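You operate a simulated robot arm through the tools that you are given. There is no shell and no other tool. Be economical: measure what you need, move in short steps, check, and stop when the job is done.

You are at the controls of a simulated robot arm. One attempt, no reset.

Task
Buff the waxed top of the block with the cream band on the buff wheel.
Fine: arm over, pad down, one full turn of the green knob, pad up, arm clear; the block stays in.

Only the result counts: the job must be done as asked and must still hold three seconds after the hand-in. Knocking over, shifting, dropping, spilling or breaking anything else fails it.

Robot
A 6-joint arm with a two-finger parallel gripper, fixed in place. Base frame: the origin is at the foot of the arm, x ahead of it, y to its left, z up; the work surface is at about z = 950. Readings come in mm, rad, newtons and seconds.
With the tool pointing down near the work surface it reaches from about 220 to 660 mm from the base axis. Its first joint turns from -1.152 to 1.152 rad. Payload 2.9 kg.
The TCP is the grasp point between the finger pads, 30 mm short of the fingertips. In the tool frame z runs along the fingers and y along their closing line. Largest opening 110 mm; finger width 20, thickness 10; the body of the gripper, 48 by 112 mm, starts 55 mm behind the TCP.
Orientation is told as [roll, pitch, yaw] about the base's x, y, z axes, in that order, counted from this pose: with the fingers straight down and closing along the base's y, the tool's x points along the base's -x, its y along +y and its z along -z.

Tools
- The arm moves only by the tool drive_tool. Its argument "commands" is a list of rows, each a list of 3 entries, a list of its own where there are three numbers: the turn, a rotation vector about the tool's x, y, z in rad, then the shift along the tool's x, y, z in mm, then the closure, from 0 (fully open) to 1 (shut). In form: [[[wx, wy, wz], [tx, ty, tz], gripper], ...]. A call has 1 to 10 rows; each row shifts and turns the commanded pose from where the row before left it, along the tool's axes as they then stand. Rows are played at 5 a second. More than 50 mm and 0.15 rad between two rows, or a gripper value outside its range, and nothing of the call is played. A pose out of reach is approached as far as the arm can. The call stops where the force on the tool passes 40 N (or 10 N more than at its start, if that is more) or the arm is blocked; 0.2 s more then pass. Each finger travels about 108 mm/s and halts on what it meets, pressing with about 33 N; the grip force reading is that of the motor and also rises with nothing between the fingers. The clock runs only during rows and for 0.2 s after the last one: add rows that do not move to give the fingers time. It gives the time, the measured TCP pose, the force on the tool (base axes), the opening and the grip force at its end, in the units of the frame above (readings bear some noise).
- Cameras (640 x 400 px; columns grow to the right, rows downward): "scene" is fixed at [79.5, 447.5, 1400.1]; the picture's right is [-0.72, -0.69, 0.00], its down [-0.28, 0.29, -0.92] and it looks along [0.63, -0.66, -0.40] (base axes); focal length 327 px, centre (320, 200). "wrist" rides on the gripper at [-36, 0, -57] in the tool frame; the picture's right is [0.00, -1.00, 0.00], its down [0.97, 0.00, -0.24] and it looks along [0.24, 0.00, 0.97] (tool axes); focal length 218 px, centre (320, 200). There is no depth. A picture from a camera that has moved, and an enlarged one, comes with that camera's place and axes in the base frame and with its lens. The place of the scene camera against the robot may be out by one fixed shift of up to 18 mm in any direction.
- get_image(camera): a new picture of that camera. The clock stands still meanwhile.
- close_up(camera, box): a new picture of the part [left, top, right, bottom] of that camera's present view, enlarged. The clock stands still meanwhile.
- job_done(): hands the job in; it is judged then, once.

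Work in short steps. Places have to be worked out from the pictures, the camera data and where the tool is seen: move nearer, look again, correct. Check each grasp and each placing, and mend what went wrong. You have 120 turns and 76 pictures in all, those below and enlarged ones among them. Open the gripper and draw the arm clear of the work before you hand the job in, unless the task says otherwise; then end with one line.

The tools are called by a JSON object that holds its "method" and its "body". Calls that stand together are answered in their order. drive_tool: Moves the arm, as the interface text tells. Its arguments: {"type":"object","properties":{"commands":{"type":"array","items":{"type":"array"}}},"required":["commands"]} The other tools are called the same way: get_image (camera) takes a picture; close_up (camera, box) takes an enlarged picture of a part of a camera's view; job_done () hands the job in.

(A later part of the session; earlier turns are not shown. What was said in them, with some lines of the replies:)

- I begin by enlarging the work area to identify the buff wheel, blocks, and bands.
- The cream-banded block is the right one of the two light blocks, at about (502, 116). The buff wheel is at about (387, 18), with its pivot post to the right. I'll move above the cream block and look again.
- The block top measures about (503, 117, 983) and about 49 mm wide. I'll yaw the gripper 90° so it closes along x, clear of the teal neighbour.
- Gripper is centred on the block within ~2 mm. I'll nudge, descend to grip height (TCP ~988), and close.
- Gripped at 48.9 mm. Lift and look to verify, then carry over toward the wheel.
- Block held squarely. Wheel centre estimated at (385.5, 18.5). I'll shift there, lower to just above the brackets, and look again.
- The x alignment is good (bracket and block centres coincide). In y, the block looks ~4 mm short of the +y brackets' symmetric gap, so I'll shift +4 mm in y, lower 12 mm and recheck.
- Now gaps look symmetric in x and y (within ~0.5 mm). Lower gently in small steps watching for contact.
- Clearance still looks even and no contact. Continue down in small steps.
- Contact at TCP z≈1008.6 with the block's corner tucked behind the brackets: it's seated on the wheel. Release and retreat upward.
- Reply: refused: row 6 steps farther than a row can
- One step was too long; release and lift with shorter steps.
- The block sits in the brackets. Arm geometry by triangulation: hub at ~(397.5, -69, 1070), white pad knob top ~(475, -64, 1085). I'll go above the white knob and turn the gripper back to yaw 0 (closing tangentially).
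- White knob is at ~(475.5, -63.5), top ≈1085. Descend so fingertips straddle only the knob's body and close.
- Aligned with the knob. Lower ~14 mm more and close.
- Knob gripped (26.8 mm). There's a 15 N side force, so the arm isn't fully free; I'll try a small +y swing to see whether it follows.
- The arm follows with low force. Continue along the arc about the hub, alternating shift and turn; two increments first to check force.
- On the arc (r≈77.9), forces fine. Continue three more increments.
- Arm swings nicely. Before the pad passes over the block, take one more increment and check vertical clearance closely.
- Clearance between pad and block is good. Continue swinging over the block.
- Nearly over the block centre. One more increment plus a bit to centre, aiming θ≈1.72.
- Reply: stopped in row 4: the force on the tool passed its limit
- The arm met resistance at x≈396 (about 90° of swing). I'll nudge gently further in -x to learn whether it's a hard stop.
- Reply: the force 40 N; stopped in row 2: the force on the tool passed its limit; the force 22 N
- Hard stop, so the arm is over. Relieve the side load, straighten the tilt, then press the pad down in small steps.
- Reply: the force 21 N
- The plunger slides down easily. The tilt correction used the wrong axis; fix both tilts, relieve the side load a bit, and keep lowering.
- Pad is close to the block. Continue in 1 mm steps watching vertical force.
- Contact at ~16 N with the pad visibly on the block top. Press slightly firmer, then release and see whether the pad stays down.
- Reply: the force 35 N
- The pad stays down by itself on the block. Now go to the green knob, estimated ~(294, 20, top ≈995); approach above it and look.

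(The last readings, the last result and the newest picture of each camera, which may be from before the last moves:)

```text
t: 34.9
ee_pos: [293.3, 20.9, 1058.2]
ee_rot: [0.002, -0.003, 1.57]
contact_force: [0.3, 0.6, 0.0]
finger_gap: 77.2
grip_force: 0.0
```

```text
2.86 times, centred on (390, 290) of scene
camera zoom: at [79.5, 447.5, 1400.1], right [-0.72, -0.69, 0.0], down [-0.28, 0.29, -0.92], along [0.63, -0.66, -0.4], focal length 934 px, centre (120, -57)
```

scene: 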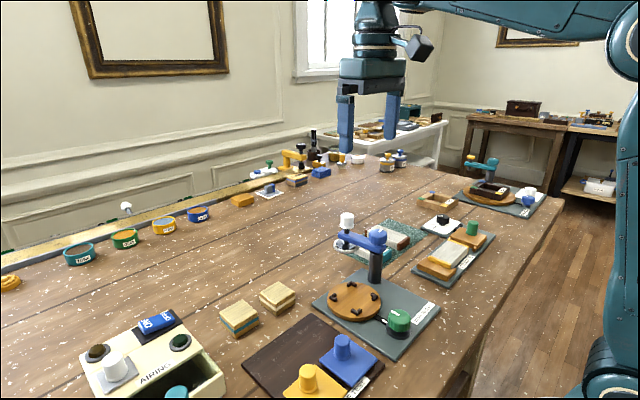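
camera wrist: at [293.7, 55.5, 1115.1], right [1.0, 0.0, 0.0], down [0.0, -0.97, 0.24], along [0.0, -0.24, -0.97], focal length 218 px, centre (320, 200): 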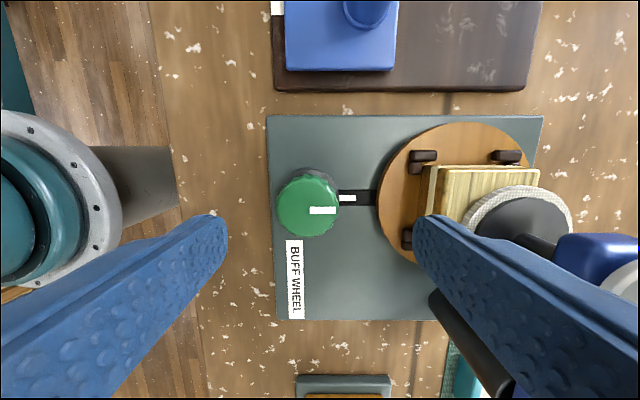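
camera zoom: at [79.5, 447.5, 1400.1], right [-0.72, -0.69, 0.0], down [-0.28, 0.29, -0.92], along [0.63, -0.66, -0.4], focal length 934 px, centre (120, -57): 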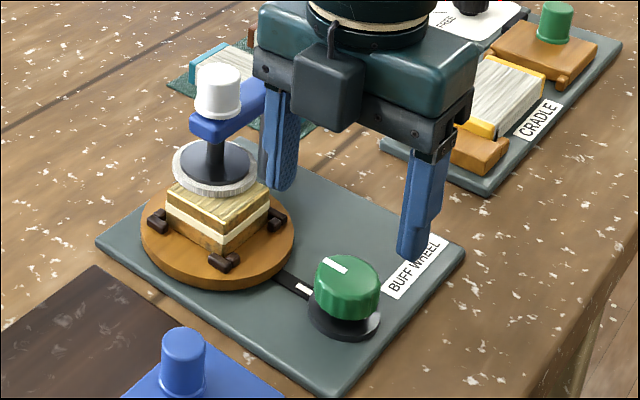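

Green knob centre at ~(287, 21), 36 mm wide, pointer facing the index mark. I'll narrow the opening (so fingers clear the wheel rim), centre and descend.

{"method": "drive_tool", "body": {"commands": [[[0, 0, 0], [0, 6.2, 0], 0.5], [[0, 0, 0], [0, 0, 20], 0.5], [[0, 0, 0], [0, 0, 15], 0.5], [[0, 0, 0], [0, 0, 0], 0.5]]}}

{"method": "get_image", "body": {"camera": "wrist"}}

{"method": "close_up", "body": {"camera": "scene", "box": [330, 220, 450, 360]}}

```text
t: 35.9
ee_pos: [286.4, 20.9, 1022.4]
ee_rot: [0.001, -0.002, 1.571]
contact_force: [-0.4, -0.3, 0.0]
finger_gap: 55.3
grip_force: 0.1
```

```text
33 pictures are left
camera wrist: at [287.5, 55.6, 1080.1], right [1.0, 0.0, 0.0], down [0.0, -0.97, 0.24], along [0.0, -0.24, -0.97], focal length 218 px, centre (320, 200)
```

wrist: 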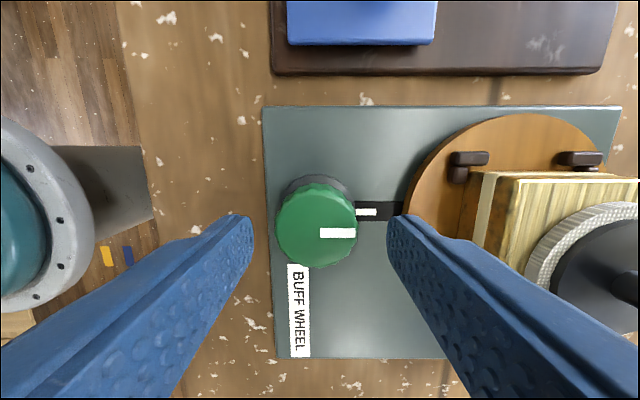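

```text
2.86 times, centred on (390, 290) of scene
camera zoom: at [79.5, 447.5, 1400.1], right [-0.72, -0.69, 0.0], down [-0.28, 0.29, -0.92], along [0.63, -0.66, -0.4], focal length 934 px, centre (120, -57)
```

zoom: 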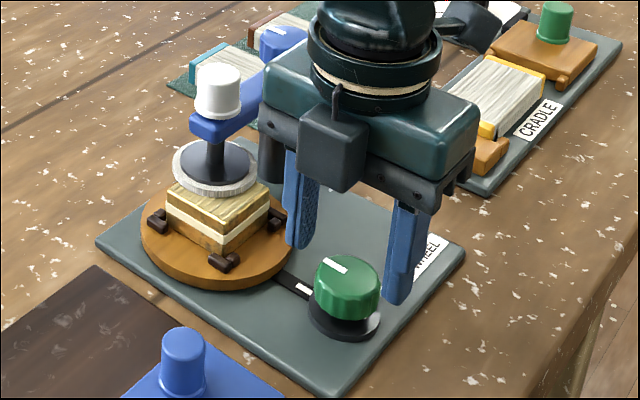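

Well centred. Descend 19 mm and grip the knob.

{"method": "drive_tool", "body": {"commands": [[[0, 0, 0], [0, 0.6, 10], 0.5], [[0, 0, 0], [0, 0, 9], 0.5], [[0, 0, 0], [0, 0, 0], 0.5], [[0, 0, 0], [0, 0, 0], 0.75], [[0, 0, 0], [0, 0, 0], 0.75], [[0, 0, 0], [0, 0, 0], 0.75]]}}

{"method": "close_up", "body": {"camera": "scene", "box": [330, 220, 450, 360]}}

```text
t: 37.3
ee_pos: [285.1, 21.0, 1003.7]
ee_rot: [0.008, -0.002, 1.572]
contact_force: [-14.3, 0.8, -2.6]
finger_gap: 37.4
grip_force: 44.8
```

```text
2.86 times, centred on (390, 290) of scene
camera zoom: at [79.1, 447.5, 1400.1], right [-0.72, -0.69, 0.0], down [-0.28, 0.29, -0.92], along [0.63, -0.66, -0.4], focal length 934 px, centre (120, -57)
```

zoom: 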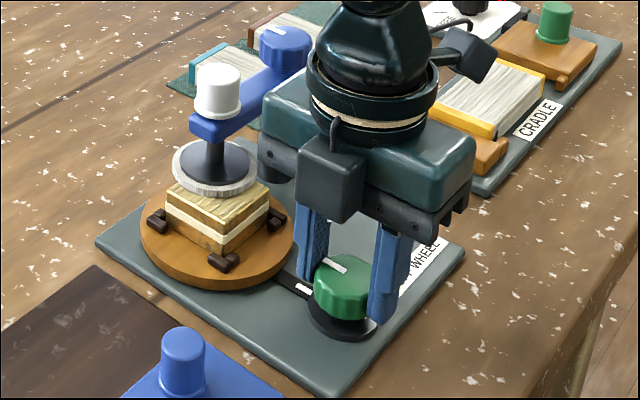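

Gripped at 37.4 mm; relieve the −x load by 1 mm and begin turning clockwise in small steps.

{"method": "drive_tool", "body": {"commands": [[[0, 0, 0], [0, 1, 0], 0.75], [[0, 0, 0.07], [0, 0, 0], 0.75], [[0, 0, 0.1], [0, 0, 0], 0.75], [[0, 0, 0.13], [0, 0, 0], 0.75], [[0, 0, 0], [0, 0, 0], 0.75]]}}

{"method": "get_image", "body": {"camera": "wrist"}}

{"method": "close_up", "body": {"camera": "scene", "box": [330, 220, 450, 360]}}

```text
t: 38.5
ee_pos: [285.0, 21.5, 1003.3]
ee_rot: [0.004, 0.0, 1.266]
contact_force: [-0.3, -3.1, -39.9]
finger_gap: 37.5
grip_force: 44.9
```

```text
30 pictures are left
camera wrist: at [296.8, 54.2, 1060.6], right [0.95, -0.3, 0.0], down [-0.29, -0.93, 0.24], along [-0.08, -0.23, -0.97], focal length 218 px, centre (320, 200)
```

wrist: 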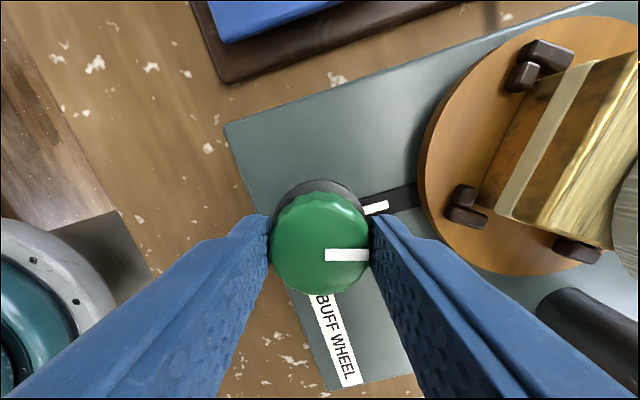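

```text
2.86 times, centred on (390, 290) of scene
camera zoom: at [79.9, 447.4, 1400.1], right [-0.72, -0.69, 0.0], down [-0.28, 0.29, -0.92], along [0.63, -0.66, -0.4], focal length 934 px, centre (120, -57)
```

zoom: 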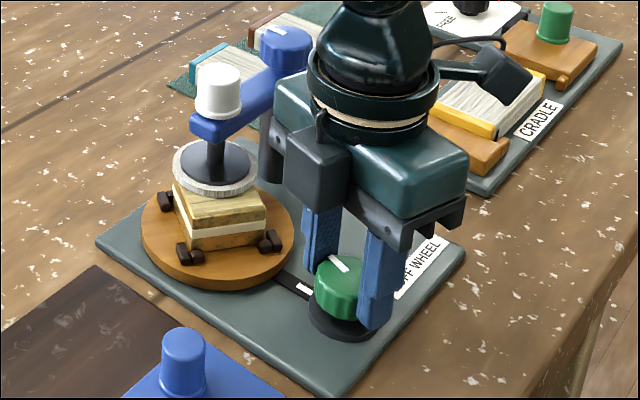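

Knob and wheel both turn, block stays. There's a −40 N vertical preload; move the tool down 1 mm to relieve it.

{"method": "drive_tool", "body": {"commands": [[[0, 0, 0], [0, 0, 0.7], 0.75], [[0, 0, 0], [0, 0, 0], 0.75]]}}

```text
t: 39.1
ee_pos: [285.5, 20.8, 1004.2]
ee_rot: [0.002, -0.004, 1.27]
contact_force: [-2.4, -1.3, -26.1]
finger_gap: 37.6
grip_force: 45.0
```

{"method": "drive_tool", "body": {"commands": [[[0, 0, 0], [0, 0, 1.2], 0.75], [[0, 0, 0], [0, 0, 0], 0.75]]}}

```text
t: 39.7
ee_pos: [284.6, 21.7, 1004.6]
ee_rot: [0.001, -0.002, 1.271]
contact_force: [-15.2, -3.8, 17.9]
finger_gap: 37.5
grip_force: 44.8
```

Vertical load is now mild. Back off slightly and continue turning.

{"method": "drive_tool", "body": {"commands": [[[0, 0, 0.1], [0, 0.2, -0.4], 0.75], [[0, 0, 0.12], [0, 0, 0], 0.75], [[0, 0, 0.14], [0, 0, 0], 0.75], [[0, 0, 0.14], [0, 0, 0], 0.75], [[0, 0, 0], [0, 0, 0], 0.75]]}}

```text
t: 40.9
ee_pos: [285.2, 21.3, 1004.0]
ee_rot: [0.003, -0.001, 0.769]
contact_force: [-11.3, -8.0, 30.9]
finger_gap: 37.4
grip_force: 45.5
```

{"method": "drive_tool", "body": {"commands": [[[0, 0, 0], [0.5, 0, -0.8], 0.75], [[0, 0, 0.12], [0, 0, 0], 0.75], [[0, 0, 0.14], [0, 0, 0], 0.75], [[0, 0, 0.14], [0, 0, 0], 0.75], [[0, 0, 0.14], [0, 0, 0], 0.75], [[0, 0, 0], [0, 0, 0], 0.75]]}}

```text
t: 42.3
ee_pos: [284.7, 20.5, 1005.2]
ee_rot: [0.002, 0.001, 0.226]
contact_force: [14.6, -10.1, -11.8]
finger_gap: 37.5
grip_force: 45.2
```

Forces moderate; keep turning with small load relief.

{"method": "drive_tool", "body": {"commands": [[[0, 0, 0], [-0.4, -0.3, 0.2], 0.75], [[0, 0, 0.12], [0, 0, 0], 0.75], [[0, 0, 0.14], [0, 0, 0], 0.75], [[0, 0, 0.14], [0, 0, 0], 0.75], [[0, 0, 0.14], [0, 0, 0], 0.75], [[0, 0, 0], [0, 0, 0], 0.75]]}}

{"method": "close_up", "body": {"camera": "scene", "box": [330, 220, 450, 360]}}

```text
t: 43.7
ee_pos: [285.8, 19.3, 1004.6]
ee_rot: [0.003, 0.003, -0.314]
contact_force: [10.9, -14.3, 3.3]
finger_gap: 37.5
grip_force: 45.0
```

```text
2.86 times, centred on (390, 290) of scene
camera zoom: at [79.7, 447.1, 1400.2], right [-0.72, -0.69, 0.0], down [-0.28, 0.29, -0.92], along [0.63, -0.66, -0.4], focal length 934 px, centre (120, -57)
```

zoom: 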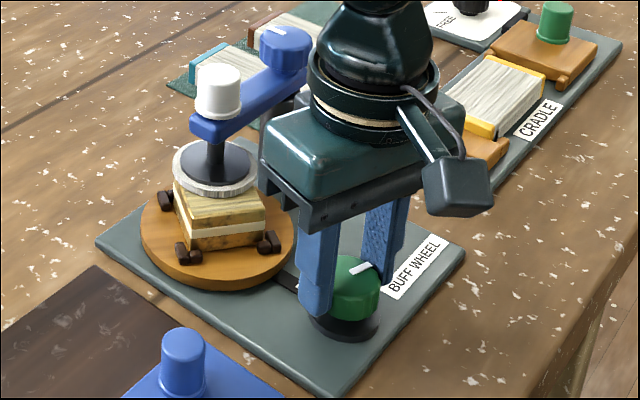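

Wheel follows 1:1 (≈108° so far) and the block remains seated. Continue.

{"method": "drive_tool", "body": {"commands": [[[0, 0, 0], [-0.5, -0.3, 0], 0.75], [[0, 0, 0.12], [0, 0, 0], 0.75], [[0, 0, 0.14], [0, 0, 0], 0.75], [[0, 0, 0.14], [0, 0, 0], 0.75], [[0, 0, 0.14], [0, 0, 0], 0.75], [[0, 0, 0], [0, 0, 0], 0.75]]}}

```text
t: 45.1
ee_pos: [285.3, 18.5, 1003.7]
ee_rot: [-0.001, 0.003, -0.852]
contact_force: [1.5, -20.7, 19.2]
finger_gap: 37.6
grip_force: 45.2
```

{"method": "drive_tool", "body": {"commands": [[[0, 0, 0], [-0.3, -0.3, -0.5], 0.75], [[0, 0, 0.12], [0, 0, 0], 0.75], [[0, 0, 0.14], [0, 0, 0], 0.75], [[0, 0, 0.14], [0, 0, 0], 0.75], [[0, 0, 0], [0, 0, 0], 0.75]]}}

{"method": "get_image", "body": {"camera": "wrist"}}

```text
t: 46.3
ee_pos: [284.7, 18.1, 1003.1]
ee_rot: [-0.003, 0.003, -1.253]
contact_force: [-0.6, -15.6, -4.3]
finger_gap: 37.5
grip_force: 45.2
```

```text
27 pictures are left
camera wrist: at [297.4, -16.3, 1060.4], right [-0.95, -0.31, 0.0], down [-0.3, 0.92, 0.24], along [-0.08, 0.23, -0.97], focal length 218 px, centre (320, 200)
```

wrist: 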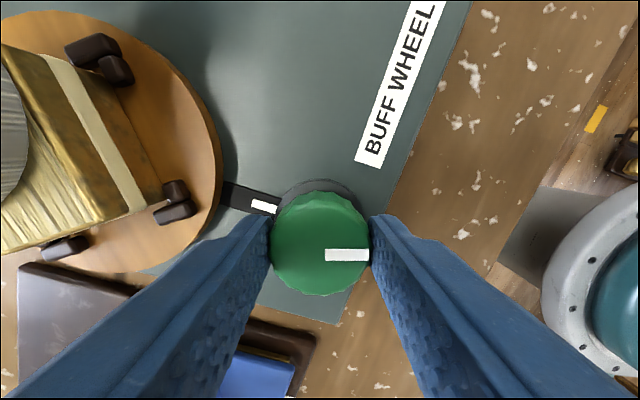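

Knob pointer tracks the tool exactly. Finish the first half-turn (to yaw −1.57).

{"method": "drive_tool", "body": {"commands": [[[0, 0, 0.1], [-0.2, 0, 0], 0.75], [[0, 0, 0.12], [0, 0, 0], 0.75], [[0, 0, 0.1], [0, 0, 0], 0.75], [[0, 0, 0], [0, 0, 0], 0.75]]}}

{"method": "drive_tool", "body": {"commands": [[[0, 0, 0], [0, 0, 0], 0.5], [[0, 0, 0], [0, 0, 0], 0.5], [[0, 0, 0], [0, 0, -20], 0.5], [[0, 0, 0], [0, 0, -20], 0.5], [[0, 0, 0], [0, 0, 0], 0.5]]}}

{"method": "get_image", "body": {"camera": "wrist"}}

```text
t: 47.3
ee_pos: [284.5, 19.6, 1003.8]
ee_rot: [-0.005, 0.002, -1.572]
contact_force: [-4.5, -14.4, -17.1]
finger_gap: 37.5
grip_force: 45.1
```

```text
t: 48.5
ee_pos: [286.3, 19.6, 1044.4]
ee_rot: [-0.001, 0.003, -1.569]
contact_force: [0.0, 0.1, 0.8]
finger_gap: 54.9
grip_force: 0.1
```

```text
26 pictures are left
camera wrist: at [286.7, -17.7, 1101.1], right [-1.0, 0.0, 0.0], down [0.0, 0.97, 0.24], along [0.0, 0.24, -0.97], focal length 218 px, centre (320, 200)
```

wrist: 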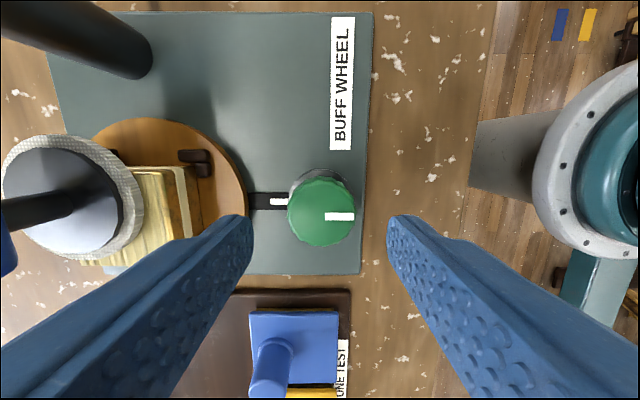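

Half turn confirmed (pointer opposite the index). Rotate back 180° in the air and regrip, now centred on (286, 19).

{"method": "drive_tool", "body": {"commands": [[[0, 0, -0.1428], [0, 0, 0], 0.5], [[0, 0, -0.1428], [0, 0, 0], 0.5], [[0, 0, -0.1428], [0, 0, 0], 0.5], [[0, 0, -0.1428], [0, 0, 0], 0.5], [[0, 0, -0.1428], [0, 0, 0], 0.5], [[0, 0, -0.1428], [0, 0, 0], 0.5], [[0, 0, -0.1428], [0, 0, 0], 0.5], [[0, 0, -0.1428], [0, 0, 0], 0.5], [[0, 0, -0.1428], [0, 0, 0], 0.5], [[0, 0, -0.1428], [0, 0, 0], 0.5]]}}

{"method": "drive_tool", "body": {"commands": [[[0, 0, -0.1428], [0, 0, 0], 0.5], [[0, 0, -0.1428], [0, 0, 0], 0.5], [[0, 0, -0.1428], [0, 0, 0], 0.5], [[0, 0, -0.1428], [0, 0, 0], 0.5], [[0, 0, -0.1428], [0, 0, 0], 0.5], [[0, 0, -0.1428], [0, 0, 0], 0.5], [[0, 0, -0.1428], [0, 0, 0], 0.5], [[0, 0, -0.1428], [0, 0, 0], 0.5], [[0, 0, -0.1428], [0, 0, 0], 0.5], [[0, 0, -0.1428], [0, 0, 0], 0.5]]}}

{"method": "drive_tool", "body": {"commands": [[[0, 0, -0.1428], [0, 0, 0], 0.5], [[0, 0, -0.1428], [0, 0, 0], 0.5], [[0, 0, 0], [0, 0, 0], 0.5], [[0, 0, 0], [0, 0, 0], 0.5]]}}

{"method": "get_image", "body": {"camera": "wrist"}}

```text
t: 50.7
ee_pos: [286.1, 19.2, 1044.1]
ee_rot: [0.003, 0.003, -0.138]
contact_force: [-0.6, -0.6, -0.4]
finger_gap: 54.6
grip_force: 0.0
```

```text
t: 52.9
ee_pos: [286.4, 20.2, 1045.2]
ee_rot: [0.004, -0.001, 1.288]
contact_force: [0.7, 0.5, -0.4]
finger_gap: 55.2
grip_force: 0.1
```

```text
t: 53.9
ee_pos: [285.9, 20.9, 1043.8]
ee_rot: [0.003, -0.004, 1.572]
contact_force: [-0.4, -0.2, -0.2]
finger_gap: 55.0
grip_force: 0.0
```

```text
25 pictures are left
camera wrist: at [286.4, 54.3, 1101.0], right [1.0, 0.0, 0.0], down [0.0, -0.97, 0.24], along [0.0, -0.24, -0.97], focal length 218 px, centre (320, 200)
```

wrist: 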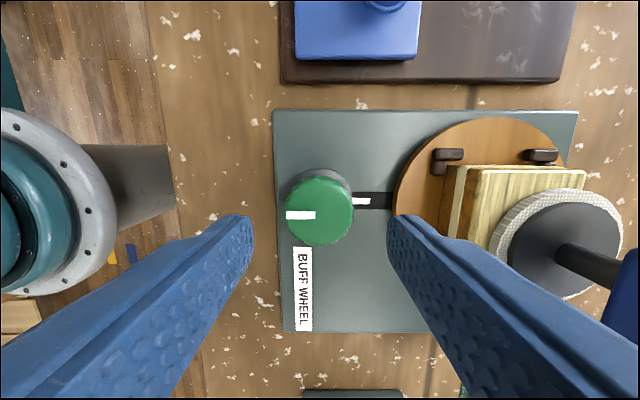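

Knob centre resolves to (286, 18.9). Descend and regrip for the second half-turn.

{"method": "drive_tool", "body": {"commands": [[[0, 0, 0], [1.7, 0, 20], 0.5], [[0, 0, 0], [0, 0, 21], 0.5], [[0, 0, 0], [0, 0, 0], 0.5], [[0, 0, 0], [0, 0, 0], 0.75], [[0, 0, 0], [0, 0, 0], 0.75], [[0, 0, 0], [0, 0, 0], 0.75]]}}

{"method": "drive_tool", "body": {"commands": [[[0, 0, 0.07], [0, 0, 0], 0.75], [[0, 0, 0.1], [0, 0, 0], 0.75], [[0, 0, 0.12], [0, 0, 0], 0.75], [[0, 0, 0], [0, 0, 0], 0.75]]}}

```text
t: 55.3
ee_pos: [285.9, 18.6, 1003.7]
ee_rot: [0.006, -0.003, 1.571]
contact_force: [-7.4, -0.6, -5.2]
finger_gap: 37.7
grip_force: 44.5
```

```text
t: 56.3
ee_pos: [285.0, 17.7, 1003.4]
ee_rot: [0.007, -0.002, 1.28]
contact_force: [-18.2, 3.0, -0.4]
finger_gap: 37.7
grip_force: 45.0
```

{"method": "drive_tool", "body": {"commands": [[[0, 0, 0.1], [0, 0.4, 0], 0.75], [[0, 0, 0.12], [0, 0, 0], 0.75], [[0, 0, 0.14], [0, 0, 0], 0.75], [[0, 0, 0.14], [0, 0, 0], 0.75], [[0, 0, 0], [0, 0, 0], 0.75]]}}

{"method": "drive_tool", "body": {"commands": [[[0, 0, 0.1], [0, 0, 0], 0.75], [[0, 0, 0.12], [0, 0, 0], 0.75], [[0, 0, 0.14], [0, 0, 0], 0.75], [[0, 0, 0], [0, 0, 0], 0.75]]}}

```text
t: 57.5
ee_pos: [283.9, 19.6, 1002.9]
ee_rot: [0.006, 0.002, 0.78]
contact_force: [-21.7, 12.9, 0.2]
finger_gap: 37.8
grip_force: 45.0
```

```text
t: 58.5
ee_pos: [282.8, 19.0, 1004.0]
ee_rot: [0.008, 0.007, 0.423]
contact_force: [-24.4, 18.3, 4.5]
finger_gap: 37.6
grip_force: 44.9
```

Side load is building because the knob sits slightly off-centre in the grip; follow the force to relieve it, then continue.

{"method": "drive_tool", "body": {"commands": [[[0, 0, 0], [1.2, 2.0, 0], 0.75], [[0, 0, 0], [0, 0, 0], 0.75]]}}

```text
t: 59.1
ee_pos: [283.7, 19.1, 1003.7]
ee_rot: [0.003, 0.005, 0.421]
contact_force: [-8.1, 10.1, -10.8]
finger_gap: 37.4
grip_force: 45.7
```

{"method": "drive_tool", "body": {"commands": [[[0, 0, 0.1], [0, 1.0, 0.2], 0.75], [[0, 0, 0.12], [0, 0.35, 0], 0.75], [[0, 0, 0.14], [0, 0.35, 0], 0.75], [[0, 0, 0.14], [0, 0.35, 0], 0.75], [[0, 0, 0], [0, 0, 0], 0.75]]}}

{"method": "drive_tool", "body": {"commands": [[[0, 0, 0.1], [0, 0.35, 0], 0.75], [[0, 0, 0.12], [0, 0.35, 0], 0.75], [[0, 0, 0.14], [0, 0.35, 0], 0.75], [[0, 0, 0], [0, 0, 0], 0.75]]}}

```text
t: 60.3
ee_pos: [284.2, 20.3, 1003.9]
ee_rot: [0.002, 0.001, -0.083]
contact_force: [-9.0, -9.0, -1.1]
finger_gap: 37.5
grip_force: 45.5
```

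```text
t: 61.3
ee_pos: [282.0, 20.8, 1003.7]
ee_rot: [0.001, 0.001, -0.444]
contact_force: [-3.1, -17.5, -11.3]
finger_gap: 37.5
grip_force: 45.0
```

{"method": "drive_tool", "body": {"commands": [[[0, 0, 0.1], [0, -1.0, 0.2], 0.75], [[0, 0, 0.12], [0, 0, 0], 0.75], [[0, 0, 0.14], [0, 0, 0], 0.75], [[0, 0, 0], [0, 0, 0], 0.75]]}}

{"method": "drive_tool", "body": {"commands": [[[0, 0, 0.1], [0, 0, 0], 0.75], [[0, 0, 0.12], [0, 0, 0], 0.75], [[0, 0, 0.14], [0, 0, 0], 0.75], [[0, 0, 0], [0, 0, 0], 0.75]]}}

```text
t: 62.3
ee_pos: [284.3, 20.9, 1002.8]
ee_rot: [0.004, 0.003, -0.801]
contact_force: [5.4, -3.4, -7.1]
finger_gap: 37.5
grip_force: 44.9
```

```text
t: 63.3
ee_pos: [284.7, 20.7, 1003.2]
ee_rot: [0.002, 0.004, -1.159]
contact_force: [17.6, 7.5, -13.2]
finger_gap: 37.5
grip_force: 44.8
```

{"method": "drive_tool", "body": {"commands": [[[0, 0, 0.1], [0, 0.8, 0.2], 0.75], [[0, 0, 0.12], [0, 0.2, 0], 0.75], [[0, 0, 0.12], [0, 0.2, 0], 0.75], [[0, 0, 0.075], [0, 0, 0], 0.75], [[0, 0, 0], [0, 0, 0], 0.75]]}}

{"method": "get_image", "body": {"camera": "wrist"}}

{"method": "close_up", "body": {"camera": "scene", "box": [330, 220, 450, 360]}}

```text
t: 64.5
ee_pos: [285.4, 21.7, 1003.0]
ee_rot: [-0.001, 0.004, -1.573]
contact_force: [9.7, 8.3, 13.5]
finger_gap: 37.5
grip_force: 45.2
```

```text
24 pictures are left
camera wrist: at [285.3, -15.4, 1059.9], right [-1.0, 0.0, 0.0], down [0.0, 0.97, 0.24], along [0.0, 0.24, -0.97], focal length 218 px, centre (320, 200)
```

wrist: 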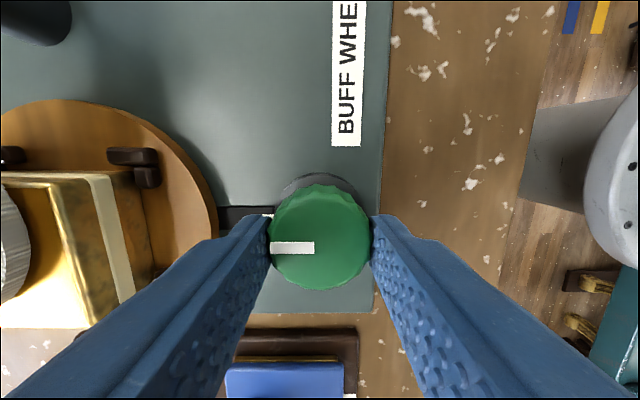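

```text
2.86 times, centred on (390, 290) of scene
camera zoom: at [79.6, 447.7, 1400.0], right [-0.72, -0.69, 0.0], down [-0.28, 0.29, -0.92], along [0.63, -0.66, -0.4], focal length 934 px, centre (120, -57)
```

zoom: 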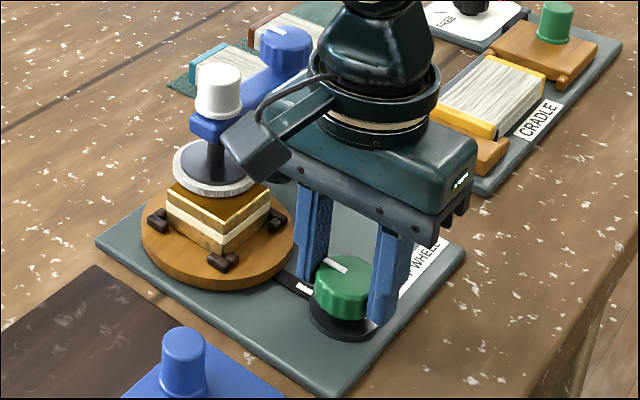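

Full turn completed: pointer back at the index, and the block's top has gone glossy. Release, lift, and check.

{"method": "drive_tool", "body": {"commands": [[[0, 0, 0], [0, 0, 0], 0.5], [[0, 0, 0], [0, 0, 0], 0.5], [[0, 0, 0], [0, 0, -30], 0.5], [[0, 0, 0], [0, 0, -40], 0.5], [[0, 0, 0], [0, 0, -40], 0.5], [[0, 0, 0], [0, 0, -20], 0.5], [[0, 0, 0], [0, 0, 0], 0.5]]}}

{"method": "close_up", "body": {"camera": "wrist", "box": [180, 120, 400, 260]}}

{"method": "drive_tool", "body": {"commands": [[[0, 0, -0.1428], [0, 0, 0], 0.5], [[0, 0, -0.1428], [0, 0, 0], 0.5], [[0, 0, -0.1428], [0, 0, 0], 0.5], [[0, 0, -0.1428], [0, 0, 0], 0.5], [[0, 0, -0.1428], [0, 0, 0], 0.5], [[0, 0, -0.1428], [0, 0, 0], 0.5], [[0, 0, -0.1428], [0, 0, 0], 0.5], [[0, 0, -0.1428], [0, 0, 0], 0.5], [[0, 0, -0.1428], [0, 0, 0], 0.5], [[0, 0, -0.1428], [0, 0, 0], 0.5]]}}

{"method": "drive_tool", "body": {"commands": [[[0, 0, -0.1428], [0, 0, 0], 0.5], [[0, 0, -0.1428], [0, 0, 0], 0.5], [[0, 0, -0.1428], [0, 0, 0], 0.5], [[0, 0, -0.1428], [0, 0, 0], 0.5], [[0, 0, -0.1428], [0, 0, 0], 0.5], [[0, 0, -0.1428], [0, 0, 0], 0.5], [[0, 0, -0.1428], [0, 0, 0], 0.5], [[0, 0, -0.1428], [0, 0, 0], 0.5], [[0, 0, -0.1428], [0, 0, 0], 0.5], [[0, 0, -0.1428], [0, 0, 0], 0.5]]}}

{"method": "drive_tool", "body": {"commands": [[[0, 0, -0.1428], [0, 0, 0], 0.5], [[0, 0, -0.05], [0, 0, 0], 0.5], [[0, 0, 0], [0, 0, 0], 0.5], [[0, 0, 0], [0, 0, 0], 0.5]]}}

```text
t: 66.1
ee_pos: [285.1, 22.4, 1132.7]
ee_rot: [-0.002, 0.005, -1.574]
contact_force: [-0.3, -0.5, 0.2]
finger_gap: 55.3
grip_force: 0.2
```

```text
2.86 times, centred on (290, 190) of wrist
camera zoom: at [285.7, -16.0, 1189.8], right [-1.0, 0.0, 0.0], down [0.0, 0.97, 0.24], along [0.0, 0.24, -0.97], focal length 624 px, centre (406, 229)
```

zoom: 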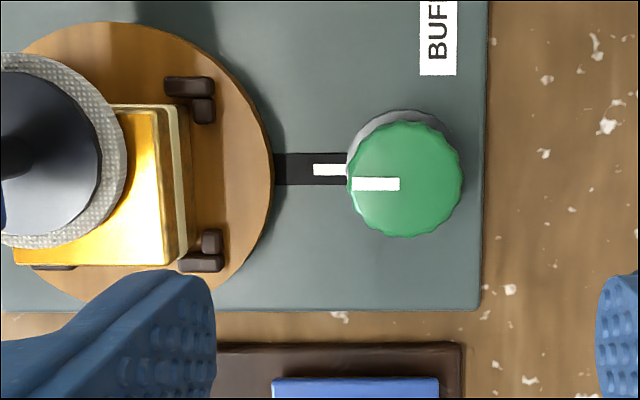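

```text
t: 68.3
ee_pos: [284.7, 20.0, 1133.9]
ee_rot: [0.003, 0.003, -0.145]
contact_force: [0.6, 0.4, 0.1]
finger_gap: 54.8
grip_force: 0.1
```

```text
t: 70.5
ee_pos: [283.9, 21.8, 1132.9]
ee_rot: [0.002, -0.003, 1.284]
contact_force: [0.8, 0.7, 0.1]
finger_gap: 55.0
grip_force: 0.2
```

```text
t: 71.5
ee_pos: [284.8, 20.6, 1133.2]
ee_rot: [0.003, -0.003, 1.475]
contact_force: [0.7, 0.2, 0.2]
finger_gap: 55.4
grip_force: 0.1
```

Pointer aligned with index, block top polished. Now move back above the white knob at (396.5, 8) and check alignment.

{"method": "drive_tool", "body": {"commands": [[[0, 0, 0], [0.6, -37.5, 0], 0.5], [[0, 0, 0], [0.6, -37.5, 0], 0.5], [[0, 0, 0], [0.6, -37.4, 0], 0.5], [[0, 0, 0], [0, 0, 15], 0.5], [[0, 0, 0], [0, 0, 0], 0.5]]}}

{"method": "get_image", "body": {"camera": "wrist"}}

```text
t: 72.7
ee_pos: [396.7, 9.1, 1116.5]
ee_rot: [0.003, -0.004, 1.473]
contact_force: [0.3, 0.0, 0.2]
finger_gap: 55.1
grip_force: 0.1
```

```text
21 pictures are left
camera wrist: at [400.3, 43.1, 1174.1], right [1.0, -0.1, 0.0], down [-0.09, -0.97, 0.24], along [-0.03, -0.24, -0.97], focal length 218 px, centre (320, 200)
```

wrist: 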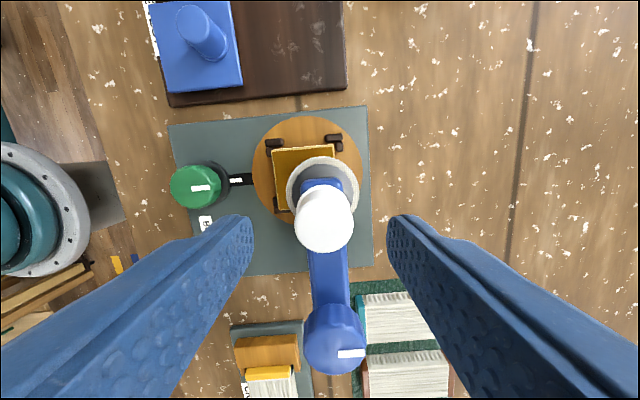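

Centred over the white knob. Descend to grip height, close, and lift the pad 12 mm.

{"method": "drive_tool", "body": {"commands": [[[0, 0, 0], [0, 0, 18], 0.5], [[0, 0, 0], [0, 0, 15], 0.5], [[0, 0, 0], [0, 0, 0], 0.5], [[0, 0, 0], [0, 0, 0], 0.8], [[0, 0, 0], [0, 0, 0], 0.8], [[0, 0, 0], [0, 0, 0], 0.8]]}}

{"method": "drive_tool", "body": {"commands": [[[0, 0, 0], [0, 0, -3], 0.8], [[0, 0, 0], [0, 0, -3], 0.8], [[0, 0, 0], [0, 0, -3], 0.8], [[0, 0, 0], [0, 0, -2], 0.8], [[0, 0, 0], [0, 0, 0], 0.8]]}}

{"method": "close_up", "body": {"camera": "scene", "box": [330, 200, 430, 320]}}

```text
t: 74.1
ee_pos: [397.4, 8.6, 1085.5]
ee_rot: [0.001, -0.003, 1.471]
contact_force: [9.9, -0.2, -1.8]
finger_gap: 26.4
grip_force: 44.8
```

```text
t: 75.3
ee_pos: [396.5, 9.7, 1095.0]
ee_rot: [0.002, -0.004, 1.475]
contact_force: [11.8, 3.0, 1.0]
finger_gap: 26.1
grip_force: 44.7
```

```text
3.33 times, centred on (380, 260) of scene
camera zoom: at [79.9, 447.6, 1400.0], right [-0.72, -0.69, 0.0], down [-0.28, 0.29, -0.92], along [0.63, -0.66, -0.4], focal length 1089 px, centre (120, 0)
```

zoom: 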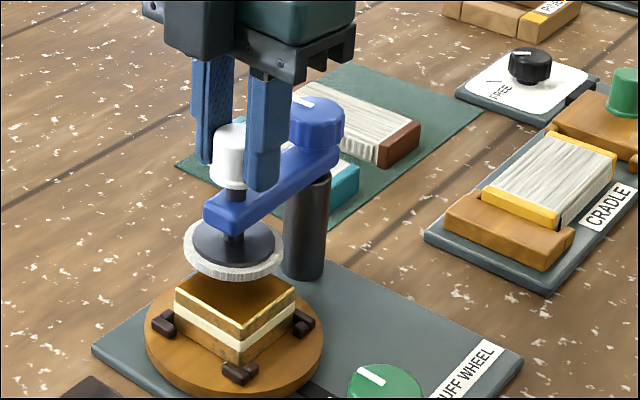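

Pad is up, nearly at its original height. Raise in 1 mm steps until the upper stop is felt.

{"method": "drive_tool", "body": {"commands": [[[0, 0, 0], [0, -0.5, -1], 0.8], [[0, 0, 0], [0, 0, -1], 0.8], [[0, 0, 0], [0, 0, 0], 0.8]]}}

```text
t: 76.1
ee_pos: [397.3, 10.3, 1097.7]
ee_rot: [0.003, -0.003, 1.475]
contact_force: [11.2, 7.1, -1.7]
finger_gap: 26.4
grip_force: 45.3
```

{"method": "drive_tool", "body": {"commands": [[[0, 0, 0], [0, -0.5, -1], 0.8], [[0, 0, 0], [0, 0, -1], 0.8], [[0, 0, 0], [0, 0, 0], 0.8]]}}

{"method": "close_up", "body": {"camera": "scene", "box": [330, 200, 430, 320]}}

```text
t: 76.9
ee_pos: [396.5, 9.1, 1098.7]
ee_rot: [0.005, -0.001, 1.475]
contact_force: [9.3, 10.9, -19.8]
finger_gap: 26.2
grip_force: 45.1
```

```text
3.33 times, centred on (380, 260) of scene
camera zoom: at [80.0, 447.8, 1399.9], right [-0.72, -0.69, 0.0], down [-0.28, 0.29, -0.92], along [0.63, -0.66, -0.4], focal length 1089 px, centre (120, 0)
```

zoom: 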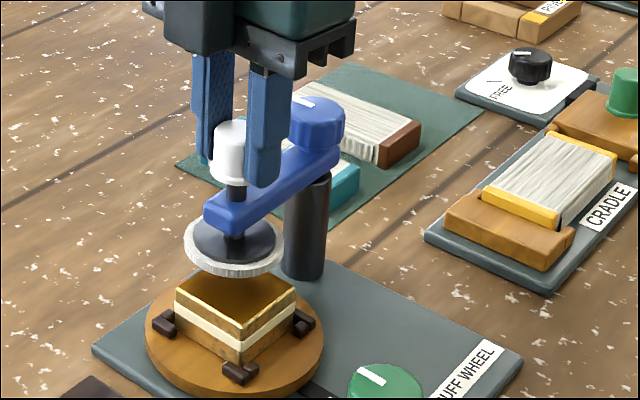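

Upper stop felt at −20 N. Back off 0.5 mm and swing the arm back along the arc.

{"method": "drive_tool", "body": {"commands": [[[0, 0, 0], [-0.63, -10.84, 0.5], 0.8], [[0, 0, 0.14], [0, 0, 0], 0.8], [[0, 0, 0], [-0.63, -10.84, 0], 0.8], [[0, 0, 0.14], [0, 0, 0], 0.8], [[0, 0, 0], [0, 0, 0], 0.8]]}}

{"method": "drive_tool", "body": {"commands": [[[0, 0, 0], [-0.63, -10.84, 0], 0.8], [[0, 0, 0.14], [0, 0, 0], 0.8], [[0, 0, 0], [-0.63, -10.84, 0], 0.8], [[0, 0, 0.14], [0, 0, 0], 0.8], [[0, 0, 0], [-0.63, -10.84, 0], 0.8], [[0, 0, 0.14], [0, 0, 0], 0.8], [[0, 0, 0], [0, 0, 0], 0.8]]}}

```text
t: 78.1
ee_pos: [419.7, 4.8, 1098.9]
ee_rot: [0.002, -0.001, 1.194]
contact_force: [6.0, 0.2, -6.5]
finger_gap: 26.7
grip_force: 45.3
```

```text
t: 79.7
ee_pos: [448.2, -8.5, 1098.7]
ee_rot: [0.001, -0.001, 0.773]
contact_force: [6.0, -1.7, -1.7]
finger_gap: 26.3
grip_force: 45.1
```

On the arc; continue swinging clear.

{"method": "drive_tool", "body": {"commands": [[[0, 0, 0], [-0.63, -10.84, 0], 0.8], [[0, 0, 0.14], [0, 0, 0], 0.8], [[0, 0, 0], [-0.63, -10.84, 0], 0.8], [[0, 0, 0.14], [0, 0, 0], 0.8], [[0, 0, 0], [-0.63, -10.84, 0], 0.8], [[0, 0, 0.14], [0, 0, 0], 0.8], [[0, 0, 0], [-0.63, -10.84, 0], 0.8], [[0, 0, 0.14], [0, 0, 0], 0.8], [[0, 0, 0], [0, 0, 0], 0.8]]}}

{"method": "drive_tool", "body": {"commands": [[[0, 0, 0], [-0.63, -10.84, 0], 0.8], [[0, 0, 0.14], [0, 0, 0], 0.8], [[0, 0, 0], [-0.3, -4, 0], 0.8], [[0, 0, 0.05], [0, 0, 0], 0.8], [[0, 0, 0], [-0.2, -3, 0], 0.8], [[0, 0, 0], [0, 0, 0], 0.8]]}}

{"method": "close_up", "body": {"camera": "scene", "box": [310, 150, 430, 330]}}

```text
t: 81.7
ee_pos: [472.8, -43.2, 1098.3]
ee_rot: [0.003, 0.001, 0.213]
contact_force: [3.0, -5.8, 0.2]
finger_gap: 26.4
grip_force: 45.1
```

```text
t: 83.1
ee_pos: [475.4, -60.4, 1099.9]
ee_rot: [0.005, 0.002, 0.023]
contact_force: [5.9, 8.7, -1.4]
finger_gap: 26.4
grip_force: 45.6
```

```text
2.22 times, centred on (370, 240) of scene
camera zoom: at [79.7, 447.7, 1400.0], right [-0.72, -0.69, 0.0], down [-0.28, 0.29, -0.92], along [0.63, -0.66, -0.4], focal length 726 px, centre (209, 111)
```

zoom: 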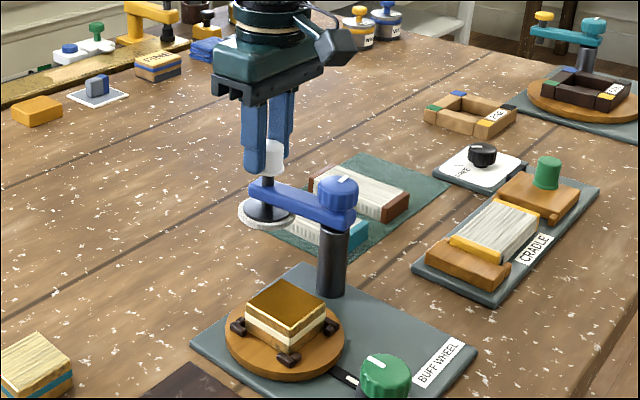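

Almost at the original rest position; nudge a little more to the stop.

{"method": "drive_tool", "body": {"commands": [[[0, 0, 0], [0, -1.2, 0], 0.8], [[0, 0, 0], [0, -1, 0], 0.8], [[0, 0, 0], [0, 0, 0], 0.8]]}}

```text
t: 83.9
ee_pos: [476.0, -61.5, 1098.6]
ee_rot: [0.005, 0.003, 0.027]
contact_force: [5.0, 17.4, 0.2]
finger_gap: 26.7
grip_force: 44.9
```

Stop reached (17 N, as at the start). Release, raise and retreat, then check everything.

{"method": "drive_tool", "body": {"commands": [[[0, 0, 0], [0, 0.5, 0], 0.7], [[0, 0, 0], [0, 0, 0], 0.45], [[0, 0, 0], [0, 0, 0], 0.45], [[0, 0, 0], [0, 0, -30], 0.45], [[0, 0, 0], [0, 0, -45], 0.3], [[0, 0, 0], [0, 0, -45], 0.1], [[0, 0, 0], [20, 30, -30], 0], [[0, 0, 0], [20, 30, -30], 0], [[0, 0, 0], [0, 0, 0], 0]]}}

{"method": "close_up", "body": {"camera": "scene", "box": [230, 150, 450, 370]}}

{"method": "get_image", "body": {"camera": "wrist"}}

```text
t: 85.9
ee_pos: [434.1, -2.4, 1279.8]
ee_rot: [0.003, 0.002, 0.024]
contact_force: [-0.6, 0.3, 0.6]
finger_gap: 109.9
grip_force: 0.0
```

```text
1.82 times, centred on (340, 260) of scene
camera zoom: at [79.5, 447.5, 1400.1], right [-0.72, -0.69, 0.0], down [-0.28, 0.29, -0.92], along [0.63, -0.66, -0.4], focal length 594 px, centre (284, 91)
```

zoom: 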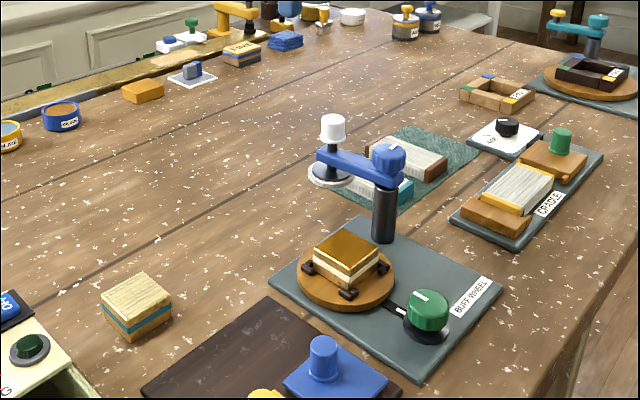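

```text
16 pictures are left
camera wrist: at [470.9, -3.5, 1335.6], right [0.02, -1.0, 0.0], down [-0.97, -0.02, 0.24], along [-0.24, 0.0, -0.97], focal length 218 px, centre (320, 200)
```

wrist: 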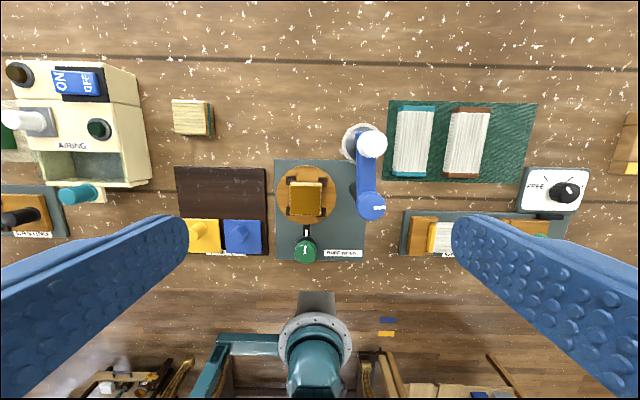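

The block is polished and still in the wheel. The pad is up, the buffing arm is back at rest, the knob pointer is on its index, nothing else has shifted, and the robot is clear. I'm handing in.

{"method": "job_done", "body": {}}

```text
The job is handed in.
```

The cream-band block's waxed top is buffed with one full turn of the green knob. The pad is up, the arm is swung clear, and the block is still in the wheel.
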